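You operate a simulated robot arm through the tools that you are given. There is no shell and no other tool. Be economical: measure what you need, move in short steps, check, and stop when the job is done.

You are at the controls of a simulated two-armed robot. One attempt, no reset.

JOB
Take the blue cloth from the top of the high grey table and lay it out flat on the free end of the island bench.
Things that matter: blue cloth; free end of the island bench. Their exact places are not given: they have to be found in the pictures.

Only the result counts: the job must be done as asked and must still hold three seconds after the hand-in. Knocking over, shifting, dropping, spilling or breaking anything else fails it. Flat cloth is picked up by pressing the open fingertips on it (5 to 10 N) and closing them slowly along it; thin cloth reads only 2 to 8 mm in the jaws.

ROBOT AND FRAMES
Two 7-joint arms with two-finger parallel grippers on one trunk, on a base that drives. Base frame: it is fixed to the floor where the robot stands at the start and does not move with it; the origin is under the middle of the robot, x ahead of it, y to its left, z up; the surface under the hand at the start is at about z = 0.85. Readings come in m, degrees, newtons and seconds.
The left shoulder is at the start at [0.07, 0.176, 0.955], the right one opposite. With the tool pointing down near the work surface each hand reaches from about 0.1 to 0.72 m from the robot's upright axis, wherever it stands, measured 20 degrees to its own side. Places, roughly: free end of the island bench [-1.2, -1.2, 0.8]. Payload 3.43 kg a hand.
The TCP of each hand is the grasp point between the finger pads, 0.03 m short of the fingertips. In the tool frame z runs along the fingers and y along their closing line. Largest opening 0.094 m; finger width 0.028, thickness 0.01; the body of the gripper, 0.05 by 0.096 m, starts 0.055 m behind the TCP.
Orientation is that of the tool frame in the base frame, as a unit quaternion [x, y, z, w]. With the fingers straight down and closing along the base's y, the tool's x points along the base's -x, its y along +y and its z along -z.

CONTROLS
- The arms move only by the tool move_arm. It takes "left_targets", "right_targets" or both (then of equal length, played together; a hand with none holds still); each is a list of rows, each an object (a shift or turn left out is 0, a gripper value left out holds the last) with "slide": the shift along the base's x, y, z in m, a list of three; "rot": the turn, a rotation vector about the base's x, y, z in degrees, a list of three; "jaw": the closure, from 0 (fully open) to 1 (shut). In form: [{"slide": [tx, ty, tz], "rot": [ax, ay, az], "jaw": jaw}, ...]. A call has 1 to 8 rows; each row shifts and turns the commanded pose from where the row before left it. A row lasts 0.2 s, in which the tool goes at most 0.05 m and 8.6 degrees; a call with a longer step from one row to the next is refused whole, and so is a gripper value outside its range. A pose out of reach is approached as far as the arm can. The call stops where the force on the tool passes 40 N (or 10 N more than at its start, if that is more) or the arm is blocked; 0.2 s more then pass. The fingers move at their own pace (about 0.153 m/s each) and stop on an object; they squeeze with about 31 N. The grip force told is the motor's: it shows also when the fingers shut on nothing. Time passes only in rows, and 0.2 s behind the last, so rows that do not move let the fingers close. It gives the time, the measured TCP pose, the force on the tool (base axes), the opening and the grip force at its end, in the units of the frame above (readings bear some noise), with the torque about the TCP (base axes, N m) and any sound that the robot's microphone picked up, and new pictures: "show" is both (left out), scene, wrist or none (wrist: the cameras of the hands that moved).
- Cameras (640 x 400 px; columns grow to the right, rows downward): "scene" is now at [0.1519, -0.0085, 1.3102]; the picture's right is [-0.20, -0.98, -0.00], its down [-0.39, 0.08, -0.92] and it looks along [0.90, -0.19, -0.40] (base axes); focal length 267 px, centre (320, 200). "left" rides on the left gripper at [0.076, -0.014, -0.102] in its tool frame; the picture's right is [0.18, 0.98, 0.00], its down [-0.75, 0.14, -0.64] and it looks along [-0.63, 0.12, 0.77] (tool axes); focal length 243 px, centre (320, 200). "right" rides on the right gripper at [0.076, 0.014, -0.103] in its tool frame; the picture's right is [-0.18, 0.98, 0.00], its down [-0.75, -0.14, -0.64] and it looks along [-0.63, -0.12, 0.77] (tool axes); focal length 243 px, centre (320, 200).
- lift_body(by): slides the trunk up (or, below 0, down) by that many m; the arms and the scene camera ride with it, the base frame stays. It gives what a move gives, with no picture.
- base_move(legs): drives the robot by 1 to 6 legs, each [ahead, turn to the left] in m and degrees, along the robot's own axes; the way and the turn of a leg run together, so that a leg with both is an arc; at most 1.5 m and 180 degrees a leg. The arms and the cameras ride along, it lands a little off, and it stops where it bumps. It gives what a move gives, and a new picture of the scene camera.
- pan_tilt(pan, tilt): turns the head with the scene camera to pan (to the left, within 86 degrees either way) and tilt (down, from -29 to 69), counted from straight ahead of the robot. It gives what a move gives, and a new picture of the scene camera.
- probe_pixels(camera, pixels): for up to 12 pixels [column, row] of the newest picture of that camera ("zoom" is the newest enlarged one), the place [x, y, z] in the base frame of the surface seen there, good to about 0.002 m, but the place of the scene camera against the robot may be out by one fixed shift of up to 0.025 m in any direction. No time passes.
- inspect(camera, box): a new picture of the part [left, top, right, bottom] of that camera's present view, enlarged. No time passes.
- sign_off(): hands the job in; it is judged then, once.

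Go step by step. Measure first, check grasps and placings, and put right what went wrong. The budget is 80 turns and 260 pictures, counting those below and the enlarged ones. Unless the task says otherwise, let go and move clear before handing in, and close with one line.

The tools are called after "Call:" as name(argument=value, ...) on one line, values as JSON. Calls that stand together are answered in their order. move_arm: Moves the arms, as the interface text tells. Its arguments: {"type":"object","properties":{"left_targets":{"type":"array","items":{"type":"object","properties":{"slide":{"type":"array","items":{"type":"number"}},"rot":{"type":"array","items":{"type":"number"}},"jaw":{"type":"number"}}}},"right_targets":{"type":"array","items":{"type":"object","properties":{"slide":{"type":"array","items":{"type":"number"}},"rot":{"type":"array","items":{"type":"number"}},"jaw":{"type":"number"}}}},"show":{"type":"string","enum":["both","scene","wrist","none"]}},"required":[]} The other tools are called the same way: lift_body (by) slides the trunk up or down; base_move (legs) drives the base; pan_tilt (pan, tilt) turns the head that bears the scene camera; probe_pixels (camera, pixels) gives the place of the surface under pixels of a picture; inspect (camera, box) takes an enlarged picture of a part of a camera's view; sign_off () hands the job in.

At the start:

```text
t: 0.0
left_tcp_pos: [0.577, 0.1009, 1.0926]
left_orientation: [0.0, 1.0, 0.001, 0.0]
left_ft_force: [-0.2, 0.1, -0.5]
left_moment: [0.01, 0.03, 0.0]
left_opening: 0.094
left_grip_force: 0.0
right_tcp_pos: [0.3781, -0.1954, 1.0773]
right_orientation: [-0.001, 1.0, 0.001, 0.0]
right_ft_force: [-0.3, -0.7, -0.2]
right_moment: [0.02, -0.03, 0.0]
right_opening: 0.0938
right_grip_force: 0.1
trunk travel left (down, up): [-0.535, 0.305]
robot x, y, heading: [-0.0007, -0.0007, 0.0]
head pan, tilt: [-11.7, 23.6]
```

scene: 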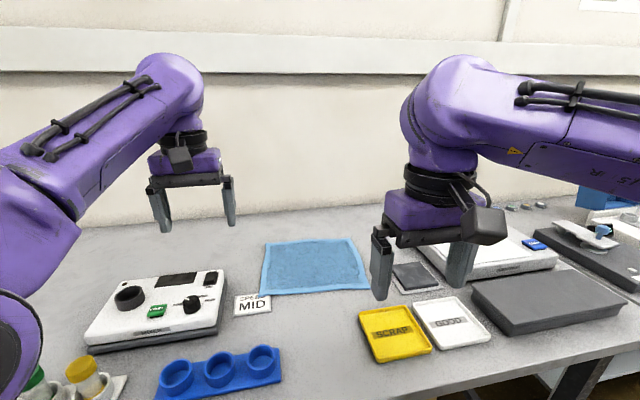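
right: 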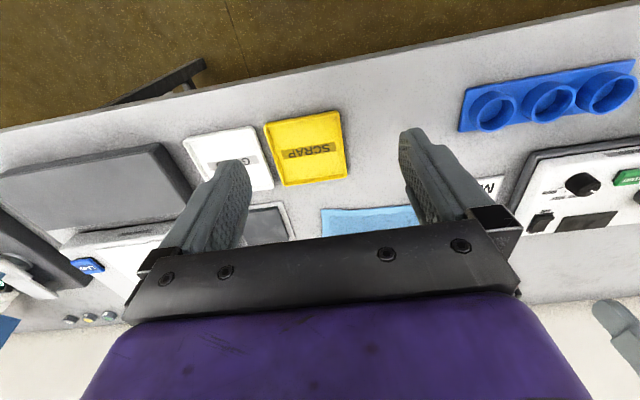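
left: 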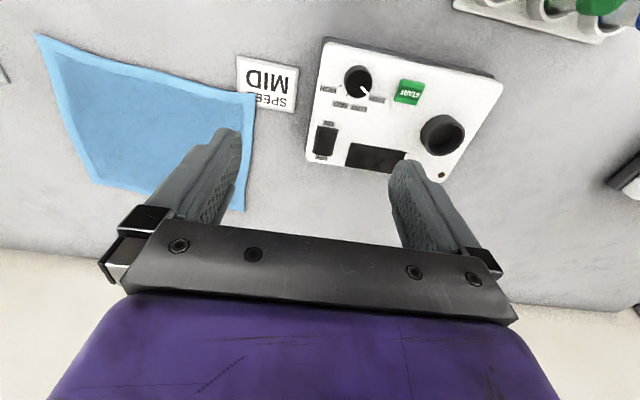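

The blue cloth lies ahead at scene pixels about (262,243)-(370,290), seemingly on this grey table. I'll measure its corners and the surroundings.

Call:
probe_pixels(camera="scene", pixels=[[266, 244], [353, 239], [368, 287], [262, 291], [315, 267], [250, 320], [252, 303], [410, 277], [300, 310], [375, 310], [330, 225], [320, 380]])

Call:
probe_pixels(camera="left", pixels=[[40, 40], [252, 95], [240, 208], [95, 180], [150, 120], [265, 80], [20, 60], [280, 180]])

Call:
inspect(camera="scene", box=[220, 220, 420, 345])

```text
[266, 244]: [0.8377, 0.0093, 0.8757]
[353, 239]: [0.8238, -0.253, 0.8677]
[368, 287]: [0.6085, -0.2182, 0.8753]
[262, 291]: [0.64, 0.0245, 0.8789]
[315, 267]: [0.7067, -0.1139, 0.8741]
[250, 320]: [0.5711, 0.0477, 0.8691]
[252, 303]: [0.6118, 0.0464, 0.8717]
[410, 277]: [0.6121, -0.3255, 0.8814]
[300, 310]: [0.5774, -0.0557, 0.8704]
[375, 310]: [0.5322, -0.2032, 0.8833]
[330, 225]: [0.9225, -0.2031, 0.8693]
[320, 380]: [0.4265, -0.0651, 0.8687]
```

```text
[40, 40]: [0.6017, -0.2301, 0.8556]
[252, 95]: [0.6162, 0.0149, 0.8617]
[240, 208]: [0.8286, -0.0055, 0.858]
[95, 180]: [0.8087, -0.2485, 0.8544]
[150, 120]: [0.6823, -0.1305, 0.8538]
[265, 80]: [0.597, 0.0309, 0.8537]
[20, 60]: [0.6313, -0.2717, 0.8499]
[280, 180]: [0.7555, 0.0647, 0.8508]
```

```text
3.20 times, centred on (320, 282) of scene
```

zoom: 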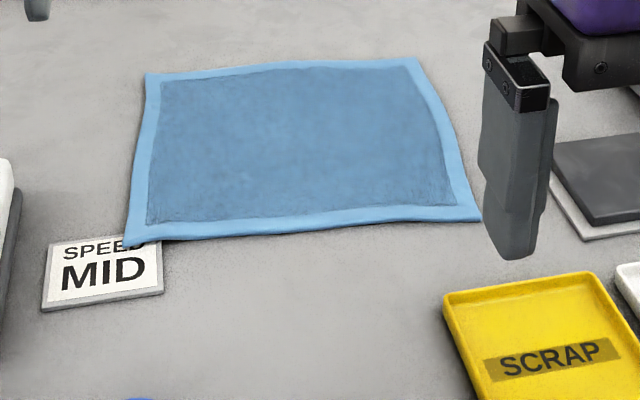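

The cloth spans about x 0.60–0.83, y −0.25–0.01 at z≈0.853, with a corner on the SPEED MID sign; the scene camera reads about 0.019 high. I'll look round before touching it.

Call:
pan_tilt(pan=-86, tilt=20)

Call:
pan_tilt(pan=86, tilt=20)

```text
t: 1.5
left_tcp_pos: [0.5784, 0.1, 1.0922]
left_orientation: [0.0, 1.0, 0.0, 0.0]
left_ft_force: [0.8, 0.8, -0.1]
left_moment: [0.02, 0.01, -0.01]
left_opening: 0.094
left_grip_force: 0.0
right_tcp_pos: [0.3782, -0.1951, 1.0771]
right_orientation: [-0.001, 1.0, 0.001, 0.0]
right_ft_force: [-0.2, 0.9, 1.0]
right_moment: [-0.02, 0.01, 0.02]
right_opening: 0.0938
right_grip_force: 0.1
trunk travel left (down, up): [-0.535, 0.305]
robot x, y, heading: [0.001, -0.0, 0.0]
head pan, tilt: [-85.9, 20.0]
```

scene: 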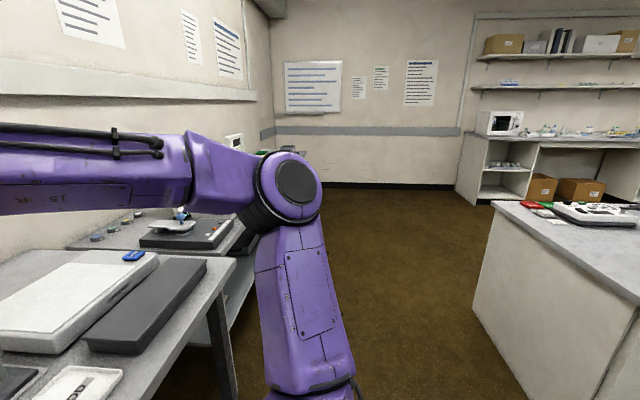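

```text
t: 4.1
left_tcp_pos: [0.5776, 0.1008, 1.0916]
left_orientation: [0.0, 1.0, 0.0, 0.0]
left_ft_force: [-0.3, 0.8, 0.5]
left_moment: [0.03, 0.02, 0.02]
left_opening: 0.0941
left_grip_force: 0.0
right_tcp_pos: [0.3782, -0.1957, 1.0771]
right_orientation: [-0.001, 1.0, 0.001, 0.001]
right_ft_force: [0.7, -0.8, 0.1]
right_moment: [0.0, -0.01, -0.01]
right_opening: 0.0939
right_grip_force: 0.0
trunk travel left (down, up): [-0.535, 0.305]
robot x, y, heading: [-0.0008, -0.0002, -0.2]
head pan, tilt: [85.9, 20.0]
```

scene: 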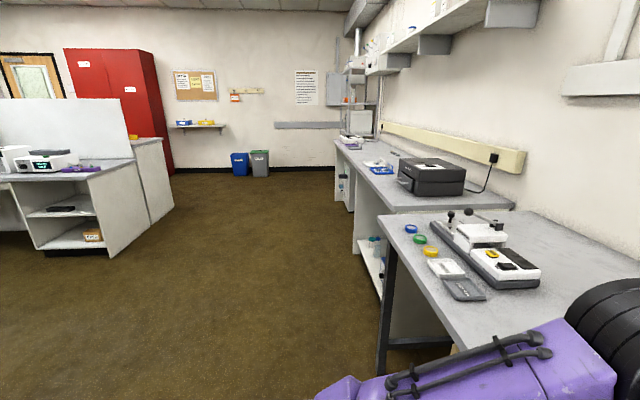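

This station is the high grey table (others are lower or further off), and the island is behind. I'll bring both hands over the near edge of the cloth, turning them to close along x, with the cameras outward.

Call:
move_arm(left_targets=[{"slide": [0.0058, -0.0125, 0], "rot": [0, 0, -8.18], "jaw": 0.55}, {"slide": [0.0058, -0.0125, 0], "rot": [0, 0, -8.18]}, {"slide": [0.0058, -0.0125, 0], "rot": [0, 0, -8.18]}, {"slide": [0.0058, -0.0125, 0], "rot": [0, 0, -8.18]}, {"slide": [0.0058, -0.0125, 0], "rot": [0, 0, -8.18]}, {"slide": [0.0058, -0.0125, 0], "rot": [0, 0, -8.18]}, {"slide": [0.0058, -0.0125, 0], "rot": [0, 0, -8.18]}, {"slide": [0.0058, -0.0125, 0], "rot": [0, 0, -8.18]}], right_targets=[{"slide": [0.0231, -0.0005, 0], "rot": [0, 0, 8.18], "jaw": 0.55}, {"slide": [0.0231, -0.0005, 0], "rot": [0, 0, 8.18]}, {"slide": [0.0231, -0.0005, 0], "rot": [0, 0, 8.18]}, {"slide": [0.0231, -0.0005, 0], "rot": [0, 0, 8.18]}, {"slide": [0.0231, -0.0005, 0], "rot": [0, 0, 8.18]}, {"slide": [0.0231, -0.0005, 0], "rot": [0, 0, 8.18]}, {"slide": [0.0231, -0.0005, 0], "rot": [0, 0, 8.18]}, {"slide": [0.0231, -0.0005, 0], "rot": [0, 0, 8.18]}], show="none")

Call:
pan_tilt(pan=-8, tilt=30)

```text
t: 5.9
left_tcp_pos: [0.6116, 0.1254, 1.0588]
left_orientation: [0.517, 0.856, 0.001, 0.009]
left_ft_force: [0.1, -1.2, -0.1]
left_moment: [0.04, -0.01, 0.02]
left_opening: 0.0423
left_grip_force: 0.1
left hand out of reach, approached as far as the arm can: row 1, 2, 3, 4, 5, 6, 7, 8
right_tcp_pos: [0.5645, -0.2011, 1.0786]
right_orientation: [-0.543, 0.84, 0.002, 0.0]
right_ft_force: [1.1, -0.4, -0.3]
right_moment: [0.02, 0.02, -0.03]
right_opening: 0.0422
right_grip_force: 0.0
trunk travel left (down, up): [-0.535, 0.305]
robot x, y, heading: [-0.0015, -0.0038, -0.3]
head pan, tilt: [85.9, 20.0]
```

```text
t: 7.5
left_tcp_pos: [0.6121, 0.1256, 1.0585]
left_orientation: [0.517, 0.856, 0.0, 0.007]
left_ft_force: [-0.3, 0.3, 0.1]
left_moment: [0.0, 0.01, 0.02]
left_opening: 0.0426
left_grip_force: 0.1
right_tcp_pos: [0.565, -0.2002, 1.0776]
right_orientation: [-0.541, 0.841, 0.001, -0.001]
right_ft_force: [0.6, 0.3, 0.4]
right_moment: [0.0, -0.01, 0.02]
right_opening: 0.0424
right_grip_force: 0.1
trunk travel left (down, up): [-0.535, 0.305]
robot x, y, heading: [0.0045, 0.0024, -0.4]
head pan, tilt: [-8.0, 30.0]
```

scene: 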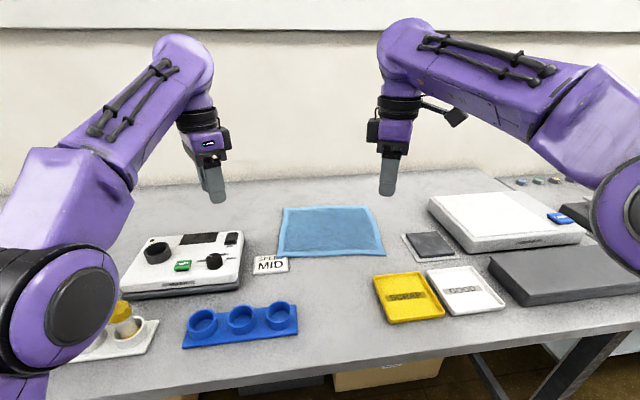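

The left hand can't reach across to y≈−0.03 from here. I'll shift the robot about 0.12 m to its right (turn, back, turn, forward) so that it is centred on the cloth.

Call:
base_move(legs=[[0, 20], [-0.36, 0], [0, -20], [0.34, 0]])

```text
t: 13.8
left_tcp_pos: [0.6133, 0.0011, 1.0594]
left_orientation: [0.52, 0.854, 0.0, 0.008]
left_ft_force: [0.4, -0.6, 0.8]
left_moment: [0.0, 0.02, 0.03]
left_opening: 0.042
left_grip_force: 0.1
right_tcp_pos: [0.5634, -0.3245, 1.0781]
right_orientation: [-0.54, 0.842, 0.001, 0.0]
right_ft_force: [-0.7, -1.4, 0.3]
right_moment: [0.01, 0.0, 0.01]
right_opening: 0.0426
right_grip_force: 0.0
trunk travel left (down, up): [-0.535, 0.305]
robot x, y, heading: [0.0004, -0.1211, -0.3]
head pan, tilt: [-8.0, 30.0]
```

scene: 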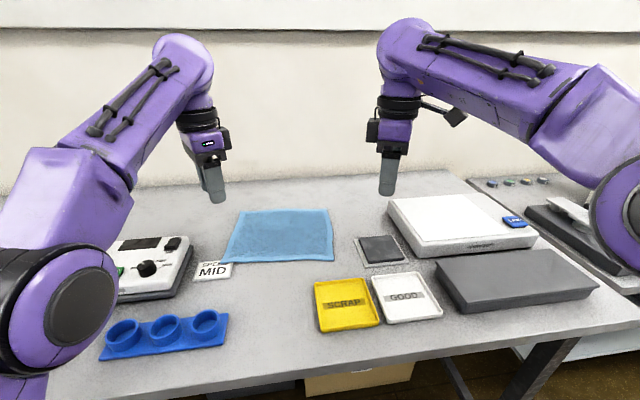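

Position is good now. I'll finish the turns and bring both hands lower above the near edge.

Call:
move_arm(left_targets=[{"slide": [0, -0.01, -0.02], "rot": [0, 0, -6.8]}, {"slide": [0, -0.01, -0.02], "rot": [0, 0, -6.8]}, {"slide": [0, -0.01, -0.02], "rot": [0, 0, -6.8]}, {"slide": [0, -0.005, -0.02], "rot": [0, 0, -6.8]}, {"slide": [0.01, 0, -0.02]}, {"slide": [0.01, 0, -0.02]}], right_targets=[{"slide": [0.012, 0.02, -0.02], "rot": [0, 0, 6.2]}, {"slide": [0.012, 0.02, -0.02], "rot": [0, 0, 6.2]}, {"slide": [0.012, 0.02, -0.025], "rot": [0, 0, 6.2]}, {"slide": [0.012, 0.02, -0.025], "rot": [0, 0, 6.2]}, {"slide": [0.012, 0.02, -0.025]}, {"slide": [0.01, 0.02, -0.02]}])

```text
t: 15.2
left_tcp_pos: [0.6356, -0.0358, 0.9385]
left_orientation: [0.706, 0.708, -0.003, 0.009]
left_ft_force: [0.6, -0.4, 0.4]
left_moment: [-0.04, 0.01, 0.0]
left_opening: 0.0421
left_grip_force: 0.0
right_tcp_pos: [0.633, -0.2006, 0.9422]
right_orientation: [0.708, -0.706, -0.001, 0.001]
right_ft_force: [-0.3, 0.7, 0.7]
right_moment: [-0.02, 0.04, -0.01]
right_opening: 0.0421
right_grip_force: 0.1
trunk travel left (down, up): [-0.535, 0.305]
robot x, y, heading: [-0.0003, -0.1226, -0.7]
head pan, tilt: [-8.0, 30.0]
```

scene: 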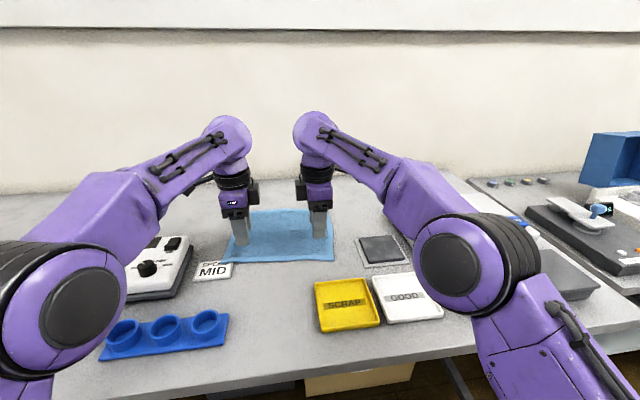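
right: 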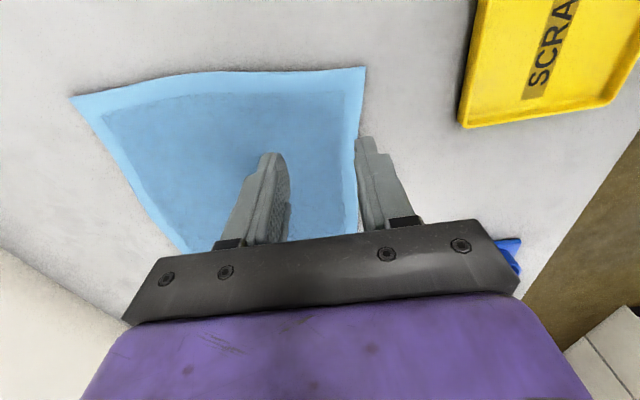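
left: 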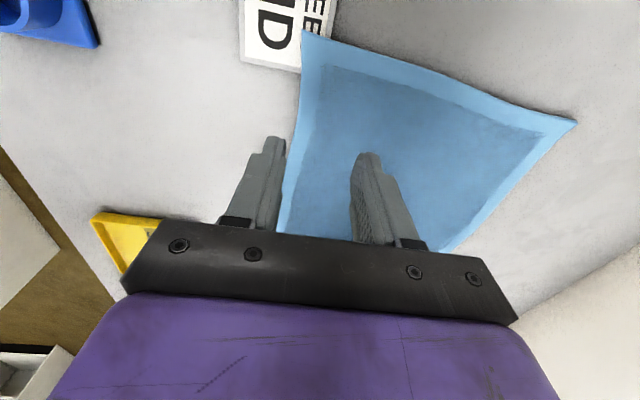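

Fingers hover over the near hem; I'll check exactly where the edge and corners lie.

Call:
probe_pixels(camera="left", pixels=[[306, 33], [298, 100], [290, 165], [281, 225], [575, 122], [320, 120], [260, 110], [270, 40]])

Call:
probe_pixels(camera="right", pixels=[[363, 70], [359, 115], [356, 220], [75, 97], [300, 100], [400, 120], [180, 245]])

```text
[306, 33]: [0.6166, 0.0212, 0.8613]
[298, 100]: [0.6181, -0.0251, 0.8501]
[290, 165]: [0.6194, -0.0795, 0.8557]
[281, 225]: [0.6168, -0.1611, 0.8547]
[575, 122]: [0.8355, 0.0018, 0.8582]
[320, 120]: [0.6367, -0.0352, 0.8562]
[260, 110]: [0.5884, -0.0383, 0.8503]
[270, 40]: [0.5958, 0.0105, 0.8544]
```

```text
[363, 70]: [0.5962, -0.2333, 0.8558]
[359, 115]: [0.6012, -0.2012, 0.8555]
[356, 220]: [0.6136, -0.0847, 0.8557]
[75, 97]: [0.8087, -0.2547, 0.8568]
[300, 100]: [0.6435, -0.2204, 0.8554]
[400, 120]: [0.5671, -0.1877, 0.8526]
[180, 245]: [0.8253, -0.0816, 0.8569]
```

The near hem runs from x 0.618 (left hand) to 0.601 (right hand), cloth top z≈0.856. I'll shift so that both fingers land just inside the hem, and descend to just above contact.

Call:
move_arm(left_targets=[{"slide": [0.01, 0.006, -0.02]}, {"slide": [0.008, 0.006, -0.017]}, {"slide": [0, 0, -0.008]}, {"slide": [0, 0, -0.004]}], right_targets=[{"slide": [0.003, -0.005, -0.02]}, {"slide": [0.002, -0.005, -0.02]}, {"slide": [0, 0, -0.009]}, {"slide": [0, 0, -0.004]}], show="wrist")

```text
t: 16.2
left_tcp_pos: [0.6525, -0.0235, 0.8897]
left_orientation: [0.705, 0.709, -0.002, 0.008]
left_ft_force: [0.7, 0.2, 1.1]
left_moment: [0.02, 0.0, 0.01]
left_opening: 0.0425
left_grip_force: 0.1
right_tcp_pos: [0.6389, -0.2137, 0.8876]
right_orientation: [0.708, -0.707, 0.0, 0.0]
right_ft_force: [0.2, -0.3, -1.6]
right_moment: [-0.01, 0.02, -0.03]
right_opening: 0.0423
right_grip_force: 0.0
trunk travel left (down, up): [-0.535, 0.305]
robot x, y, heading: [-0.0015, -0.1204, -0.2]
head pan, tilt: [-8.0, 30.0]
```

right: 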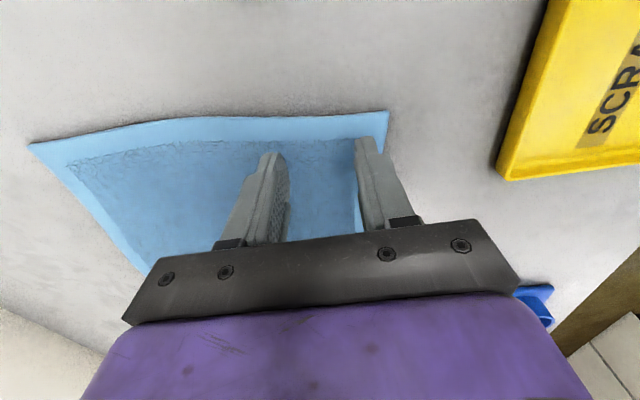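
left: 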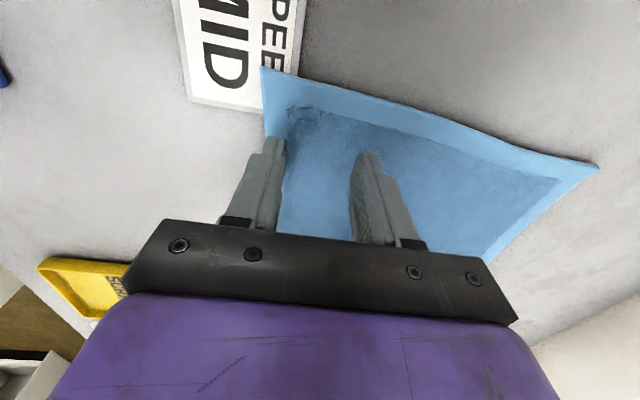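

Both hands are a few mm above the hem. I'll press gently and read the force.

Call:
move_arm(left_targets=[{"slide": [0, 0, -0.003]}, {"slide": [0, 0, -0.002]}], right_targets=[{"slide": [0, 0, -0.001]}, {"slide": [0, 0, -0.002]}], show="none")

```text
t: 16.8
left_tcp_pos: [0.6523, -0.0227, 0.8857]
left_orientation: [0.706, 0.708, -0.002, 0.009]
left_ft_force: [0.1, 0.1, 1.0]
left_moment: [0.01, -0.01, -0.02]
left_opening: 0.042
left_grip_force: 0.1
right_tcp_pos: [0.638, -0.2135, 0.8866]
right_orientation: [-0.707, 0.707, 0.0, 0.001]
right_ft_force: [0.3, 0.6, 0.3]
right_moment: [0.03, -0.02, 0.01]
right_opening: 0.0424
right_grip_force: 0.0
trunk travel left (down, up): [-0.535, 0.305]
robot x, y, heading: [0.0016, -0.1227, -0.4]
head pan, tilt: [-8.0, 30.0]
```

Call:
move_arm(left_targets=[{"slide": [0, 0, -0.002]}, {"slide": [0, 0, -0.001]}], right_targets=[{"slide": [0, 0, -0.002]}, {"slide": [0, 0, -0.002]}], show="none")

```text
t: 17.4
left_tcp_pos: [0.6506, -0.0223, 0.8842]
left_orientation: [0.705, 0.709, -0.001, 0.01]
left_ft_force: [2.8, -1.6, 9.0]
left_moment: [-0.05, 0.02, 0.04]
left_opening: 0.042
left_grip_force: 0.0
right_tcp_pos: [0.6363, -0.2142, 0.884]
right_orientation: [0.707, -0.707, 0.0, -0.001]
right_ft_force: [1.7, 0.0, 5.0]
right_moment: [-0.05, -0.03, 0.01]
right_opening: 0.0422
right_grip_force: 0.1
trunk travel left (down, up): [-0.535, 0.305]
robot x, y, heading: [0.0013, -0.1211, -0.1]
head pan, tilt: [-8.0, 30.0]
```

Contact: 9 N left and 5 N right, inside the band. Now close slowly in small steps.

Call:
move_arm(left_targets=[{"jaw": 0.6}, {"jaw": 0.66}, {"jaw": 0.72}, {"jaw": 0.78}, {"jaw": 0.84}, {"jaw": 0.9}, {"jaw": 0.96}, {"jaw": 1.0}], right_targets=[{"slide": [0, 0, -0.0005], "jaw": 0.6}, {"jaw": 0.66}, {"jaw": 0.72}, {"jaw": 0.78}, {"jaw": 0.84}, {"jaw": 0.9}, {"jaw": 0.96}, {"jaw": 1.0}], show="wrist")

```text
t: 19.2
left_tcp_pos: [0.6494, -0.0216, 0.8832]
left_orientation: [0.706, 0.708, 0.0, 0.008]
left_ft_force: [-0.5, -0.7, 8.7]
left_moment: [-0.02, -0.01, 0.0]
left_opening: 0.0049
left_grip_force: 31.2
right_tcp_pos: [0.6363, -0.2132, 0.8829]
right_orientation: [0.708, -0.707, 0.0, -0.001]
right_ft_force: [0.5, 1.1, 8.5]
right_moment: [0.03, 0.01, 0.03]
right_opening: 0.0051
right_grip_force: 30.8
trunk travel left (down, up): [-0.535, 0.305]
robot x, y, heading: [-0.0024, -0.1226, -0.3]
head pan, tilt: [-8.0, 30.0]
```

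right: 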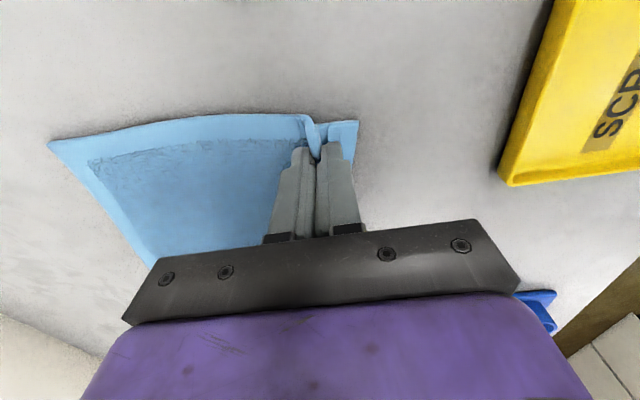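
left: 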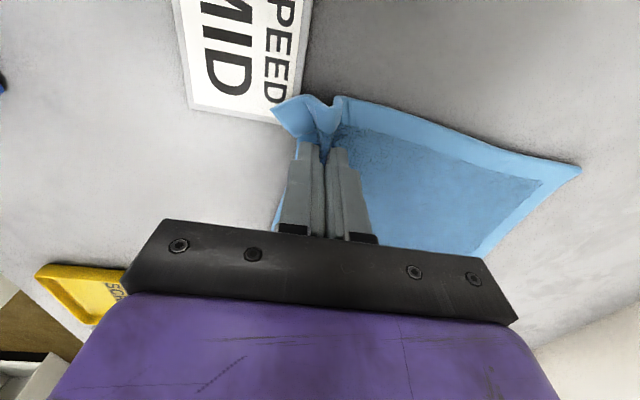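

Both hands grip cloth (4.9 and 5.1 mm). Lift straight up together.

Call:
move_arm(left_targets=[{"slide": [0, 0, 0.02]}, {"slide": [0, 0, 0.03]}, {"slide": [0, 0, 0.04]}, {"slide": [0, 0, 0.04]}, {"slide": [0, 0, 0.04]}, {"slide": [0, 0, 0.04]}, {"slide": [0, 0, 0.02]}], right_targets=[{"slide": [0, 0, 0.02]}, {"slide": [0, 0, 0.03]}, {"slide": [0, 0, 0.04]}, {"slide": [0, 0, 0.04]}, {"slide": [0, 0, 0.04]}, {"slide": [0, 0, 0.04]}, {"slide": [0, 0, 0.02]}], show="scene")

```text
t: 20.2
left_tcp_pos: [0.6423, -0.0006, 0.9986]
left_orientation: [0.71, 0.704, -0.01, 0.018]
left_ft_force: [-2.1, -20.2, 0.2]
left_moment: [-0.59, 0.06, -0.02]
left_opening: 0.0043
left_grip_force: 30.7
left hand out of reach, approached as far as the arm can: row 3, 4, 5
right_tcp_pos: [0.6288, -0.2135, 1.0006]
right_orientation: [0.711, -0.703, -0.011, -0.009]
right_ft_force: [0.7, 21.3, -0.3]
right_moment: [0.54, -0.05, -0.01]
right_opening: 0.0047
right_grip_force: 31.1
right hand out of reach, approached as far as the arm can: row 4, 5
trunk travel left (down, up): [-0.535, 0.305]
robot x, y, heading: [0.0017, -0.1203, -0.5]
head pan, tilt: [-8.0, 30.0]
stopped in row 5 (left hand): the force on the tool passed its limit at 47 N (the readings are from after the stop); the commanded pose is now the measured one
```

scene: 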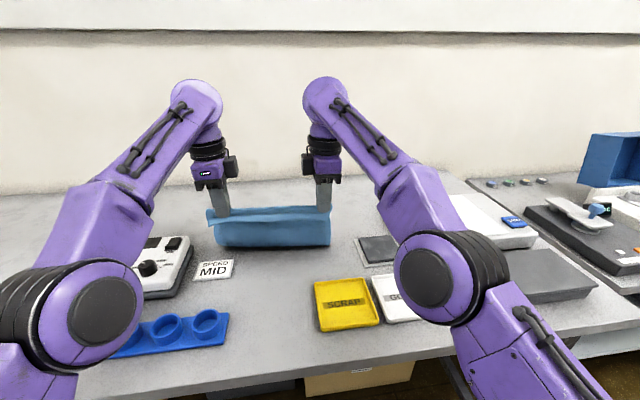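

The cloth is held but the arms ran out of inner reach and stretch it (≈20 N). I'll slacken by bringing the hands slightly together and nearer the robot, then use the trunk for lifting.

Call:
move_arm(left_targets=[{"slide": [-0.006, -0.006, -0.002]}, {"slide": [-0.006, -0.006, -0.002]}, {"slide": [-0.006, -0.004, 0]}], right_targets=[{"slide": [-0.006, 0.004, -0.002]}, {"slide": [-0.006, 0.004, -0.002]}, {"slide": [-0.006, 0.003, 0]}], show="none")

Call:
lift_body(by=0.2)

Call:
pan_tilt(pan=0, tilt=40)

```text
t: 21.0
left_tcp_pos: [0.6263, -0.014, 0.9964]
left_orientation: [0.709, 0.705, -0.007, 0.015]
left_ft_force: [-0.1, 0.2, -0.2]
left_moment: [-0.04, -0.03, 0.03]
left_opening: 0.0045
left_grip_force: 30.8
right_tcp_pos: [0.6128, -0.2075, 0.9958]
right_orientation: [0.709, -0.705, -0.008, -0.007]
right_ft_force: [-0.3, 0.1, 0.3]
right_moment: [-0.01, -0.02, -0.01]
right_opening: 0.0045
right_grip_force: 30.7
trunk travel left (down, up): [-0.535, 0.305]
robot x, y, heading: [0.0013, -0.1207, -0.5]
head pan, tilt: [-8.0, 30.0]
```

```text
t: 23.2
left_tcp_pos: [0.6263, -0.0143, 1.1942]
left_orientation: [0.708, 0.706, -0.008, 0.015]
left_ft_force: [0.6, 0.0, 0.0]
left_moment: [-0.03, 0.04, -0.03]
left_opening: 0.0044
left_grip_force: 31.1
right_tcp_pos: [0.6139, -0.2073, 1.1947]
right_orientation: [0.71, -0.705, -0.009, -0.006]
right_ft_force: [0.6, -0.2, 0.2]
right_moment: [-0.05, -0.01, -0.02]
right_opening: 0.0047
right_grip_force: 31.3
trunk travel left (down, up): [-0.735, 0.105]
robot x, y, heading: [0.0013, -0.1228, -0.3]
head pan, tilt: [-8.0, 30.0]
```

```text
t: 23.9
left_tcp_pos: [0.6271, -0.0134, 1.1952]
left_orientation: [0.708, 0.706, -0.008, 0.014]
left_ft_force: [-0.1, 0.0, -0.5]
left_moment: [0.01, 0.0, -0.02]
left_opening: 0.0046
left_grip_force: 31.2
right_tcp_pos: [0.6133, -0.2082, 1.1955]
right_orientation: [0.71, -0.704, -0.009, -0.006]
right_ft_force: [-0.2, -0.1, -0.6]
right_moment: [-0.02, 0.02, 0.02]
right_opening: 0.0046
right_grip_force: 30.9
trunk travel left (down, up): [-0.735, 0.105]
robot x, y, heading: [0.0025, -0.1231, -0.3]
head pan, tilt: [0.0, 40.0]
```

scene: 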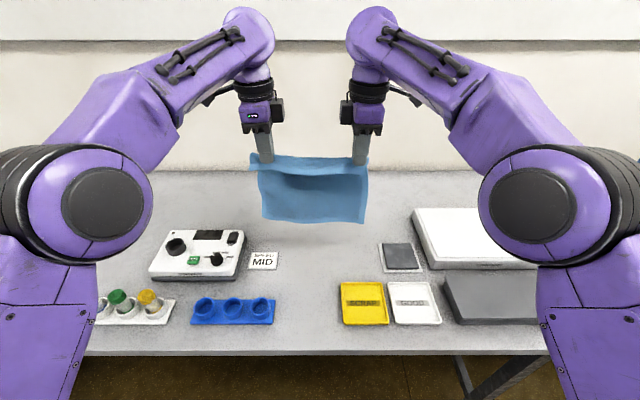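

The cloth hangs clear of everything. I'll back off a bit and turn right to see the island.

Call:
base_move(legs=[[-0.3, 0], [0, -50]])

Call:
pan_tilt(pan=-80, tilt=32)

```text
t: 28.3
left_tcp_pos: [0.1794, -0.5314, 1.1944]
left_orientation: [0.94, 0.34, -0.015, 0.01]
left_ft_force: [-0.8, 0.2, -0.2]
left_moment: [-0.01, 0.01, 0.12]
left_opening: 0.0046
left_grip_force: 31.0
right_tcp_pos: [0.0249, -0.6448, 1.1956]
right_orientation: [-0.344, 0.939, 0.006, 0.01]
right_ft_force: [-0.7, -0.5, -0.2]
right_moment: [0.0, 0.01, 0.07]
right_opening: 0.0045
right_grip_force: 31.6
trunk travel left (down, up): [-0.735, 0.105]
robot x, y, heading: [-0.3061, -0.1195, -50.4]
head pan, tilt: [0.0, 40.0]
```

scene: 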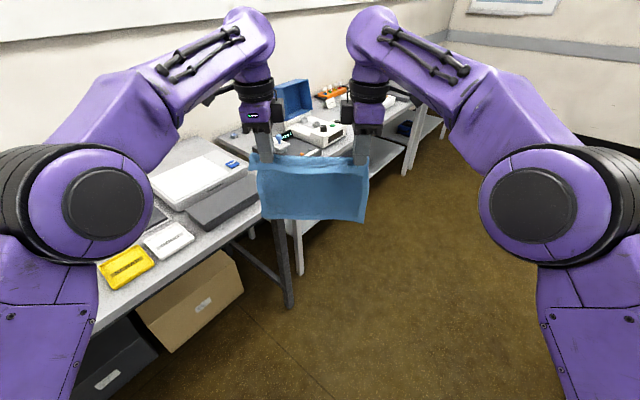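

```text
t: 29.8
left_tcp_pos: [0.1783, -0.5313, 1.1941]
left_orientation: [0.94, 0.34, -0.014, 0.01]
left_ft_force: [0.6, 0.2, 0.0]
left_moment: [0.0, 0.01, 0.1]
left_opening: 0.0044
left_grip_force: 31.1
right_tcp_pos: [0.0241, -0.6462, 1.196]
right_orientation: [-0.345, 0.939, 0.006, 0.01]
right_ft_force: [-0.1, -0.4, 0.0]
right_moment: [-0.01, -0.01, 0.07]
right_opening: 0.0043
right_grip_force: 30.8
trunk travel left (down, up): [-0.735, 0.105]
robot x, y, heading: [-0.3024, -0.1227, -50.4]
head pan, tilt: [-80.0, 32.0]
```

scene: 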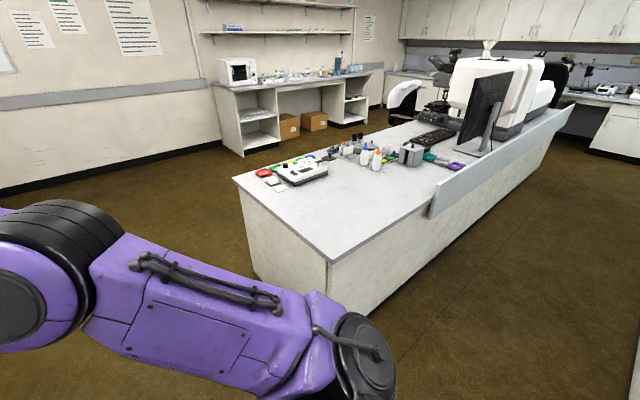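

The island stretches away along −x, with its free end near (340,220) and a panel starting at (432,215). I'll measure it.

Call:
probe_pixels(camera="scene", pixels=[[235, 180], [333, 260], [432, 213], [432, 190], [325, 172], [265, 172], [290, 190], [370, 168], [340, 220], [400, 180], [320, 200], [450, 163]])

Call:
inspect(camera="scene", box=[220, 120, 500, 280])

```text
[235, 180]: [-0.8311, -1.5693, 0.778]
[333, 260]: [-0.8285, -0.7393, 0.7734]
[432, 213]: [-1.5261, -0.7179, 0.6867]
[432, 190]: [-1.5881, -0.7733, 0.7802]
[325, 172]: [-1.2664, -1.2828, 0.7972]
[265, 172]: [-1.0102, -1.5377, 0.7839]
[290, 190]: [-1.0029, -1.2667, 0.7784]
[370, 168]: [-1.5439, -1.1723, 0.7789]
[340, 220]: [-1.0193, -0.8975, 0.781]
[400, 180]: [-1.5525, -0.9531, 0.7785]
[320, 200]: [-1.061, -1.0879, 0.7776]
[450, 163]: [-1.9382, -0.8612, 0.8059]
```

```text
2.29 times, centred on (360, 200) of scene
```

zoom: 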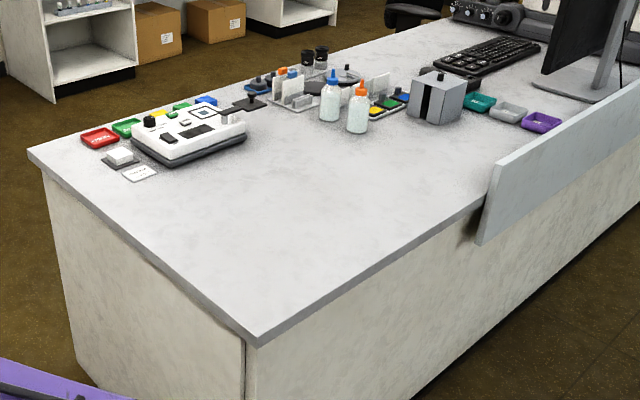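

The bench top is at z≈0.76 (after correction), the end at x≈−0.83, long side at y≈−0.74, free area about x −0.85…−1.5, y −0.76…−1.15. I'll turn to face −x and look at the way before driving alongside.

Call:
base_move(legs=[[0, -129.6]])

Call:
pan_tilt(pan=0, tilt=25)

```text
t: 35.4
left_tcp_pos: [-0.9195, -0.2749, 1.1954]
left_orientation: [0.732, -0.681, -0.016, -0.007]
left_ft_force: [0.3, 0.0, -0.8]
left_moment: [0.02, 0.0, 0.11]
left_opening: 0.0043
left_grip_force: 31.3
right_tcp_pos: [-0.9207, -0.0815, 1.1959]
right_orientation: [0.677, 0.735, -0.006, 0.01]
right_ft_force: [0.0, -0.5, -0.8]
right_moment: [0.01, 0.0, 0.09]
right_opening: 0.0044
right_grip_force: 31.0
trunk travel left (down, up): [-0.735, 0.105]
robot x, y, heading: [-0.3032, -0.1217, -176.1]
head pan, tilt: [-80.0, 32.0]
```

scene: 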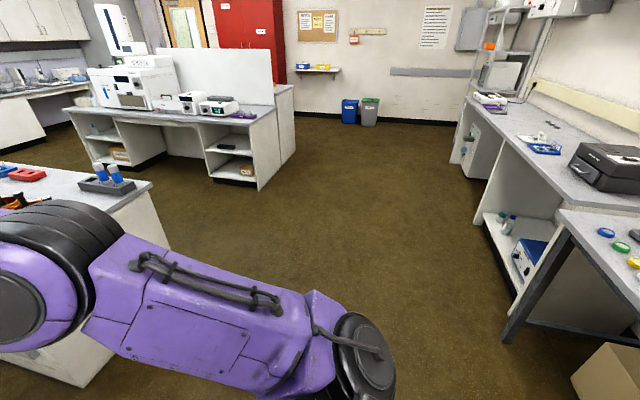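

```text
t: 36.9
left_tcp_pos: [-0.9192, -0.2743, 1.1938]
left_orientation: [0.732, -0.681, -0.015, -0.008]
left_ft_force: [-0.1, 0.4, 0.7]
left_moment: [0.03, 0.01, 0.11]
left_opening: 0.0046
left_grip_force: 31.2
right_tcp_pos: [-0.9216, -0.0814, 1.1969]
right_orientation: [0.677, 0.736, -0.006, 0.009]
right_ft_force: [0.3, -0.5, 0.1]
right_moment: [-0.01, -0.01, 0.09]
right_opening: 0.0045
right_grip_force: 31.1
trunk travel left (down, up): [-0.735, 0.105]
robot x, y, heading: [-0.305, -0.1206, -176.1]
head pan, tilt: [0.0, 25.0]
```

scene: 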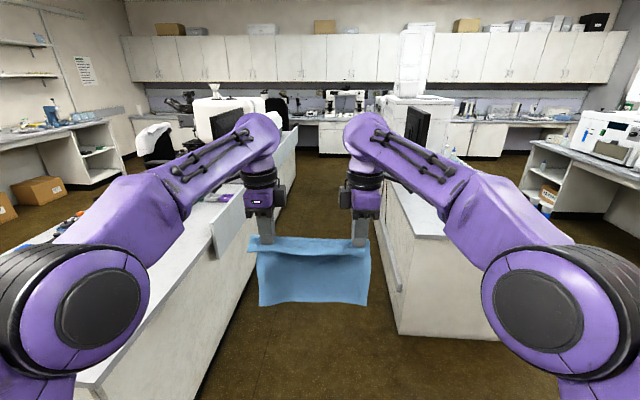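

The bench at [-1.2,-1.2] is the left one; its end (x≈−0.83) has the most room, so I'll approach there facing −x, centred at y≈−0.98.

Call:
base_move(legs=[[0, 86.1], [0.85, 0], [0, -90]])

Call:
pan_tilt(pan=0, tilt=45)

```text
t: 48.9
left_tcp_pos: [-0.9377, -1.0969, 1.1954]
left_orientation: [0.709, -0.705, -0.015, -0.009]
left_ft_force: [-0.4, 1.3, -0.6]
left_moment: [-0.01, 0.01, 0.08]
left_opening: 0.0044
left_grip_force: 30.9
right_tcp_pos: [-0.9266, -0.9034, 1.1959]
right_orientation: [0.7, 0.714, -0.008, 0.009]
right_ft_force: [-0.2, -0.4, -0.5]
right_moment: [0.01, 0.01, 0.11]
right_opening: 0.0043
right_grip_force: 30.7
trunk travel left (down, up): [-0.735, 0.105]
robot x, y, heading: [-0.3124, -0.9796, -179.8]
head pan, tilt: [0.0, 25.0]
```

scene: 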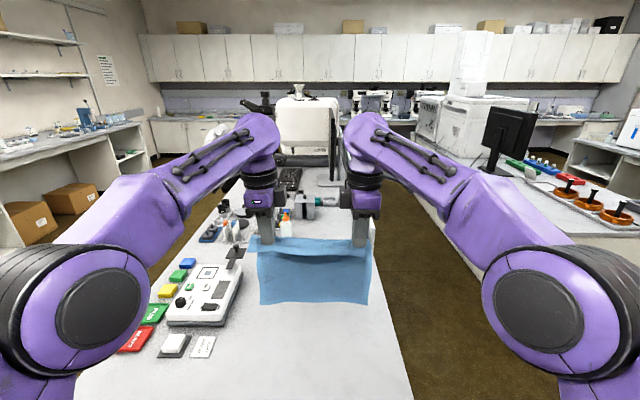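

```text
t: 49.8
left_tcp_pos: [-0.9368, -1.0961, 1.1946]
left_orientation: [0.709, -0.705, -0.015, -0.009]
left_ft_force: [-0.2, 1.3, 0.0]
left_moment: [-0.02, 0.0, 0.07]
left_opening: 0.0045
left_grip_force: 31.2
right_tcp_pos: [-0.9281, -0.9038, 1.1957]
right_orientation: [0.701, 0.713, -0.008, 0.008]
right_ft_force: [0.7, 0.0, -0.3]
right_moment: [-0.01, -0.01, 0.08]
right_opening: 0.0046
right_grip_force: 31.0
trunk travel left (down, up): [-0.735, 0.105]
robot x, y, heading: [-0.3137, -0.9823, -180.0]
head pan, tilt: [0.0, 45.0]
```

scene: 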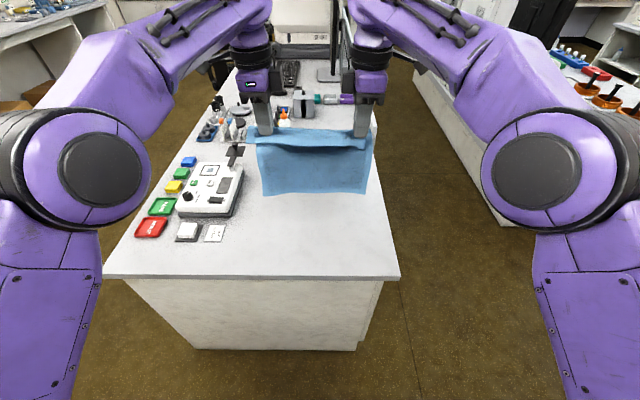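

Right in front of the free end. I'll measure its clear bounds and the hanging cloth's lower corners.

Call:
probe_pixels(camera="scene", pixels=[[105, 275], [398, 275], [375, 150], [223, 226], [235, 213], [243, 165], [242, 150], [285, 124], [265, 193], [365, 191], [320, 230], [355, 345]])

Call:
inspect(camera="scene", box=[180, 60, 420, 220])

```text
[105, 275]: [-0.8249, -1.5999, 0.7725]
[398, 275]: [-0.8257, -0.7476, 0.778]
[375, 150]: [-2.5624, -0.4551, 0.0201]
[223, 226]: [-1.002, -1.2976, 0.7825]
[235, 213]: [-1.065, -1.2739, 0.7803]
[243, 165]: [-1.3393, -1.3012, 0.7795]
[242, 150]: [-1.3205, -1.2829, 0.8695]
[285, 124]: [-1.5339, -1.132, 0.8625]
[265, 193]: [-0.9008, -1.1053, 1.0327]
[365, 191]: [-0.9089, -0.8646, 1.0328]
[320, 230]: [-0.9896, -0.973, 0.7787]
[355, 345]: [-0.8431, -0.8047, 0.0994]
```

```text
2.50 times, centred on (300, 140) of scene
```

zoom: 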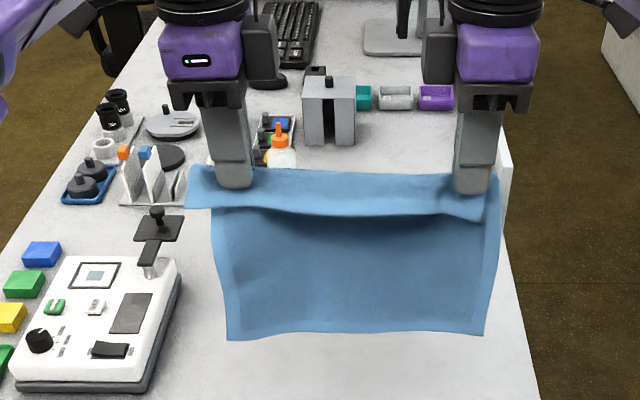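

Bottom of the cloth is ≈0.18 m below the TCPs. I need to go ~0.13 m closer; I'll look straight down first to see the gap between base and bench.

Call:
pan_tilt(pan=0, tilt=69)

```text
t: 50.6
left_tcp_pos: [-0.9379, -1.0945, 1.1942]
left_orientation: [0.709, -0.705, -0.015, -0.009]
left_ft_force: [0.3, -0.5, -0.9]
left_moment: [0.0, 0.02, 0.1]
left_opening: 0.005
left_grip_force: 31.4
right_tcp_pos: [-0.9276, -0.9045, 1.1963]
right_orientation: [0.701, 0.713, -0.008, 0.008]
right_ft_force: [0.2, -0.5, -0.4]
right_moment: [0.03, 0.02, 0.08]
right_opening: 0.0046
right_grip_force: 30.8
trunk travel left (down, up): [-0.735, 0.105]
robot x, y, heading: [-0.3128, -0.9837, -179.9]
head pan, tilt: [0.0, 68.8]
```

scene: 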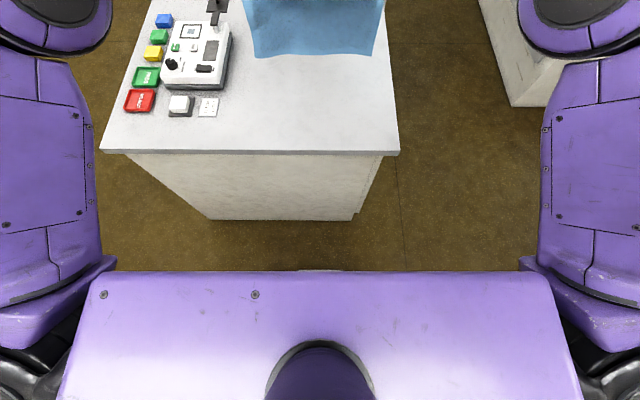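

Call:
probe_pixels(camera="scene", pixels=[[320, 268], [320, 276], [320, 262], [320, 220], [240, 268], [200, 300], [320, 320], [110, 285]])

```text
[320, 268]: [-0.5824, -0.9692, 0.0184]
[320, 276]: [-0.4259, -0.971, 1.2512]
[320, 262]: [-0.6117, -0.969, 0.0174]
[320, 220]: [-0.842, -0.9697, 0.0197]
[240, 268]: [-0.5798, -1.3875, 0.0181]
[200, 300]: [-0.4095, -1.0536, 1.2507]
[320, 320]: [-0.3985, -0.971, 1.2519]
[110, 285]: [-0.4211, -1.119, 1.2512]
```

The base front is at most 0.27 m ahead of the robot's axis and the bench body starts 0.53 m ahead, so 0.16 m forward is safe. Then lower the trunk to near touchdown of the cloth's lower edge.

Call:
base_move(legs=[[0.16, 0]])

Call:
lift_body(by=-0.22)

Call:
pan_tilt(pan=0, tilt=45)

```text
t: 52.1
left_tcp_pos: [-1.0979, -1.0979, 1.1961]
left_orientation: [0.71, -0.704, -0.016, -0.008]
left_ft_force: [0.8, 0.0, 0.2]
left_moment: [0.0, -0.01, 0.08]
left_opening: 0.0044
left_grip_force: 31.8
right_tcp_pos: [-1.0876, -0.9048, 1.1978]
right_orientation: [0.7, 0.714, -0.008, 0.008]
right_ft_force: [0.0, -0.6, 0.0]
right_moment: [-0.05, 0.02, 0.09]
right_opening: 0.0045
right_grip_force: 31.0
trunk travel left (down, up): [-0.735, 0.105]
robot x, y, heading: [-0.4754, -0.982, -179.7]
head pan, tilt: [0.0, 68.8]
```

scene: 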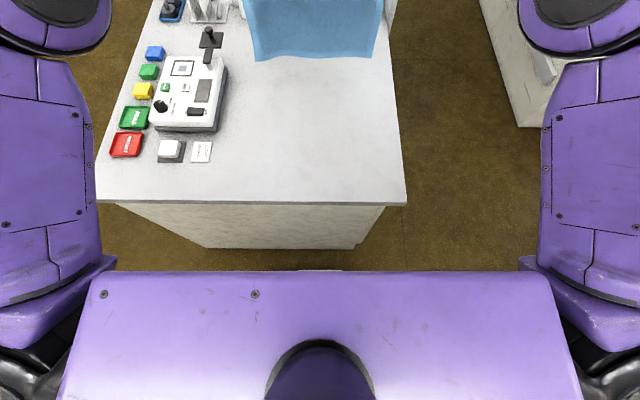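

```text
t: 54.4
left_tcp_pos: [-1.0992, -1.097, 0.9748]
left_orientation: [0.711, -0.703, -0.015, -0.009]
left_ft_force: [-0.7, 0.2, -0.6]
left_moment: [0.02, -0.01, 0.08]
left_opening: 0.0045
left_grip_force: 31.5
right_tcp_pos: [-1.0893, -0.9055, 0.9769]
right_orientation: [0.7, 0.714, -0.008, 0.009]
right_ft_force: [0.3, 0.1, 1.0]
right_moment: [0.02, 0.01, 0.1]
right_opening: 0.0046
right_grip_force: 31.1
trunk travel left (down, up): [-0.515, 0.325]
robot x, y, heading: [-0.4728, -0.986, -179.7]
head pan, tilt: [0.0, 68.8]
```

```text
t: 55.3
left_tcp_pos: [-1.0989, -1.0976, 0.9749]
left_orientation: [0.71, -0.704, -0.015, -0.009]
left_ft_force: [0.7, -0.7, -0.4]
left_moment: [-0.01, 0.02, 0.1]
left_opening: 0.0049
left_grip_force: 31.3
right_tcp_pos: [-1.0884, -0.9045, 0.9767]
right_orientation: [0.7, 0.714, -0.006, 0.008]
right_ft_force: [-0.1, 0.0, 0.0]
right_moment: [-0.02, 0.04, 0.08]
right_opening: 0.0048
right_grip_force: 30.6
trunk travel left (down, up): [-0.515, 0.325]
robot x, y, heading: [-0.4741, -0.9793, -179.5]
head pan, tilt: [0.0, 45.0]
```

scene: 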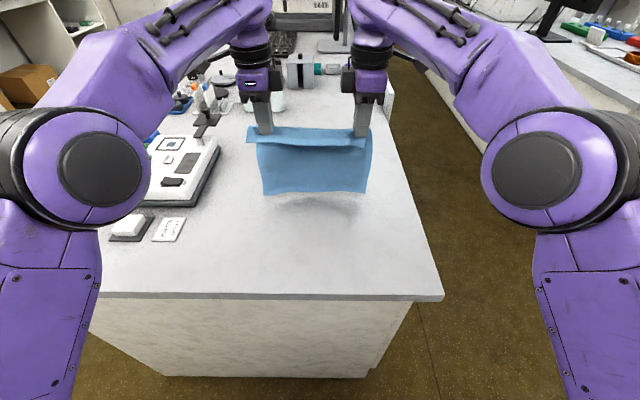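

The cloth hangs over the free end with its lower edge ~0.035 m above the top. I'll check bench height with the wrist cameras and elbow clearance before laying.

Call:
move_arm(left_targets=[{"slide": [0, 0, -0.012]}], right_targets=[{"slide": [0, 0, -0.012]}], show="both")

Call:
probe_pixels(camera="scene", pixels=[[100, 120], [60, 230], [150, 170], [210, 150], [320, 280], [145, 120], [500, 150], [440, 297]])

```text
t: 55.7
left_tcp_pos: [-1.1, -1.0985, 0.9622]
left_orientation: [0.71, -0.704, -0.015, -0.009]
left_ft_force: [-0.5, 0.5, -0.4]
left_moment: [0.01, 0.01, 0.09]
left_opening: 0.0048
left_grip_force: 30.9
right_tcp_pos: [-1.0883, -0.905, 0.9636]
right_orientation: [0.701, 0.714, -0.006, 0.008]
right_ft_force: [-0.4, 0.4, -0.4]
right_moment: [-0.01, 0.0, 0.11]
right_opening: 0.0044
right_grip_force: 30.7
trunk travel left (down, up): [-0.515, 0.325]
robot x, y, heading: [-0.4754, -0.9817, -179.4]
head pan, tilt: [0.0, 45.0]
```

scene: 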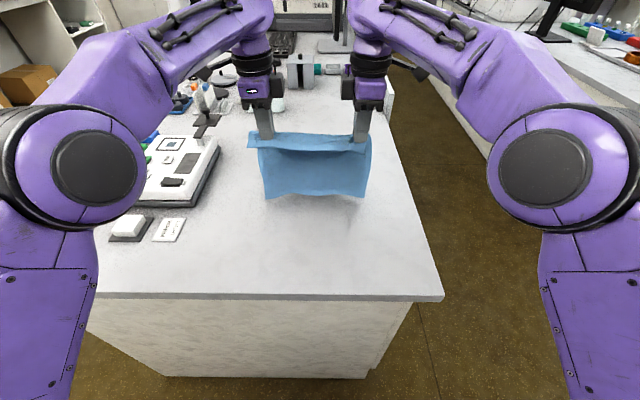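
right: 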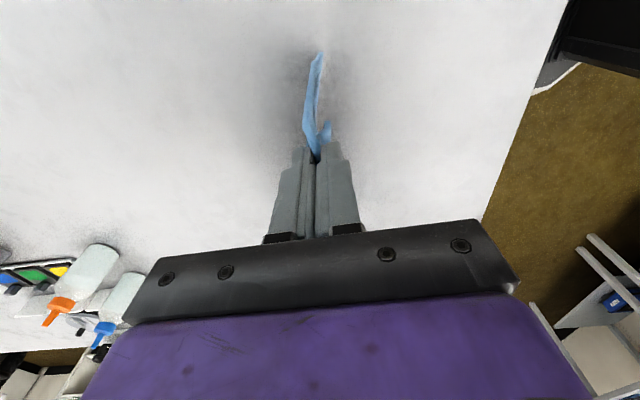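
left: 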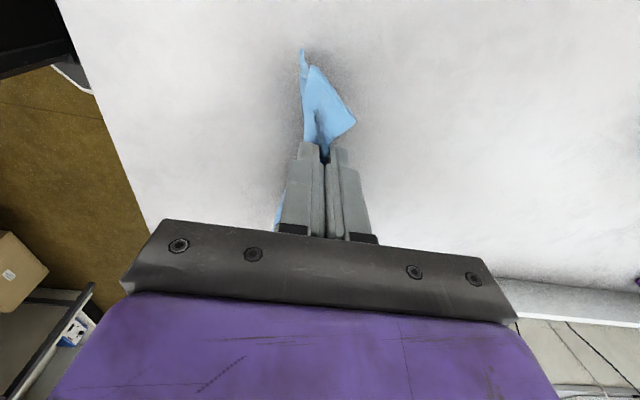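

```text
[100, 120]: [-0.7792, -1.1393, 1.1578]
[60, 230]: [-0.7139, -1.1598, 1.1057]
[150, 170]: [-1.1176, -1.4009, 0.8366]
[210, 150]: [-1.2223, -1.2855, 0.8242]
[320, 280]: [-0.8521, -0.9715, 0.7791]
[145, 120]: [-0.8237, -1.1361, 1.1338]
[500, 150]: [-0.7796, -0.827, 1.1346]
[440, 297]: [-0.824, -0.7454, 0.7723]
```

Elbows are well above the bench. Get the bench height from the wrist cameras.

Call:
probe_pixels(camera="right", pixels=[[400, 100], [200, 100], [316, 56], [325, 130], [530, 110]])

Call:
probe_pixels(camera="left", pixels=[[200, 100], [450, 100], [302, 52], [350, 122]])

```text
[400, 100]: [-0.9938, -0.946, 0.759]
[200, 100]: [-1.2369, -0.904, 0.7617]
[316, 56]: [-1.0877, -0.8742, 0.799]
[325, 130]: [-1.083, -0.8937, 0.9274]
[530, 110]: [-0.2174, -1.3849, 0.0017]
```

```text
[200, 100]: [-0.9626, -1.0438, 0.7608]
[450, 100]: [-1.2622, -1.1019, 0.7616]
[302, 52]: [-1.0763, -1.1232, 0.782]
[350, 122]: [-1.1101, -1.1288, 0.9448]
```

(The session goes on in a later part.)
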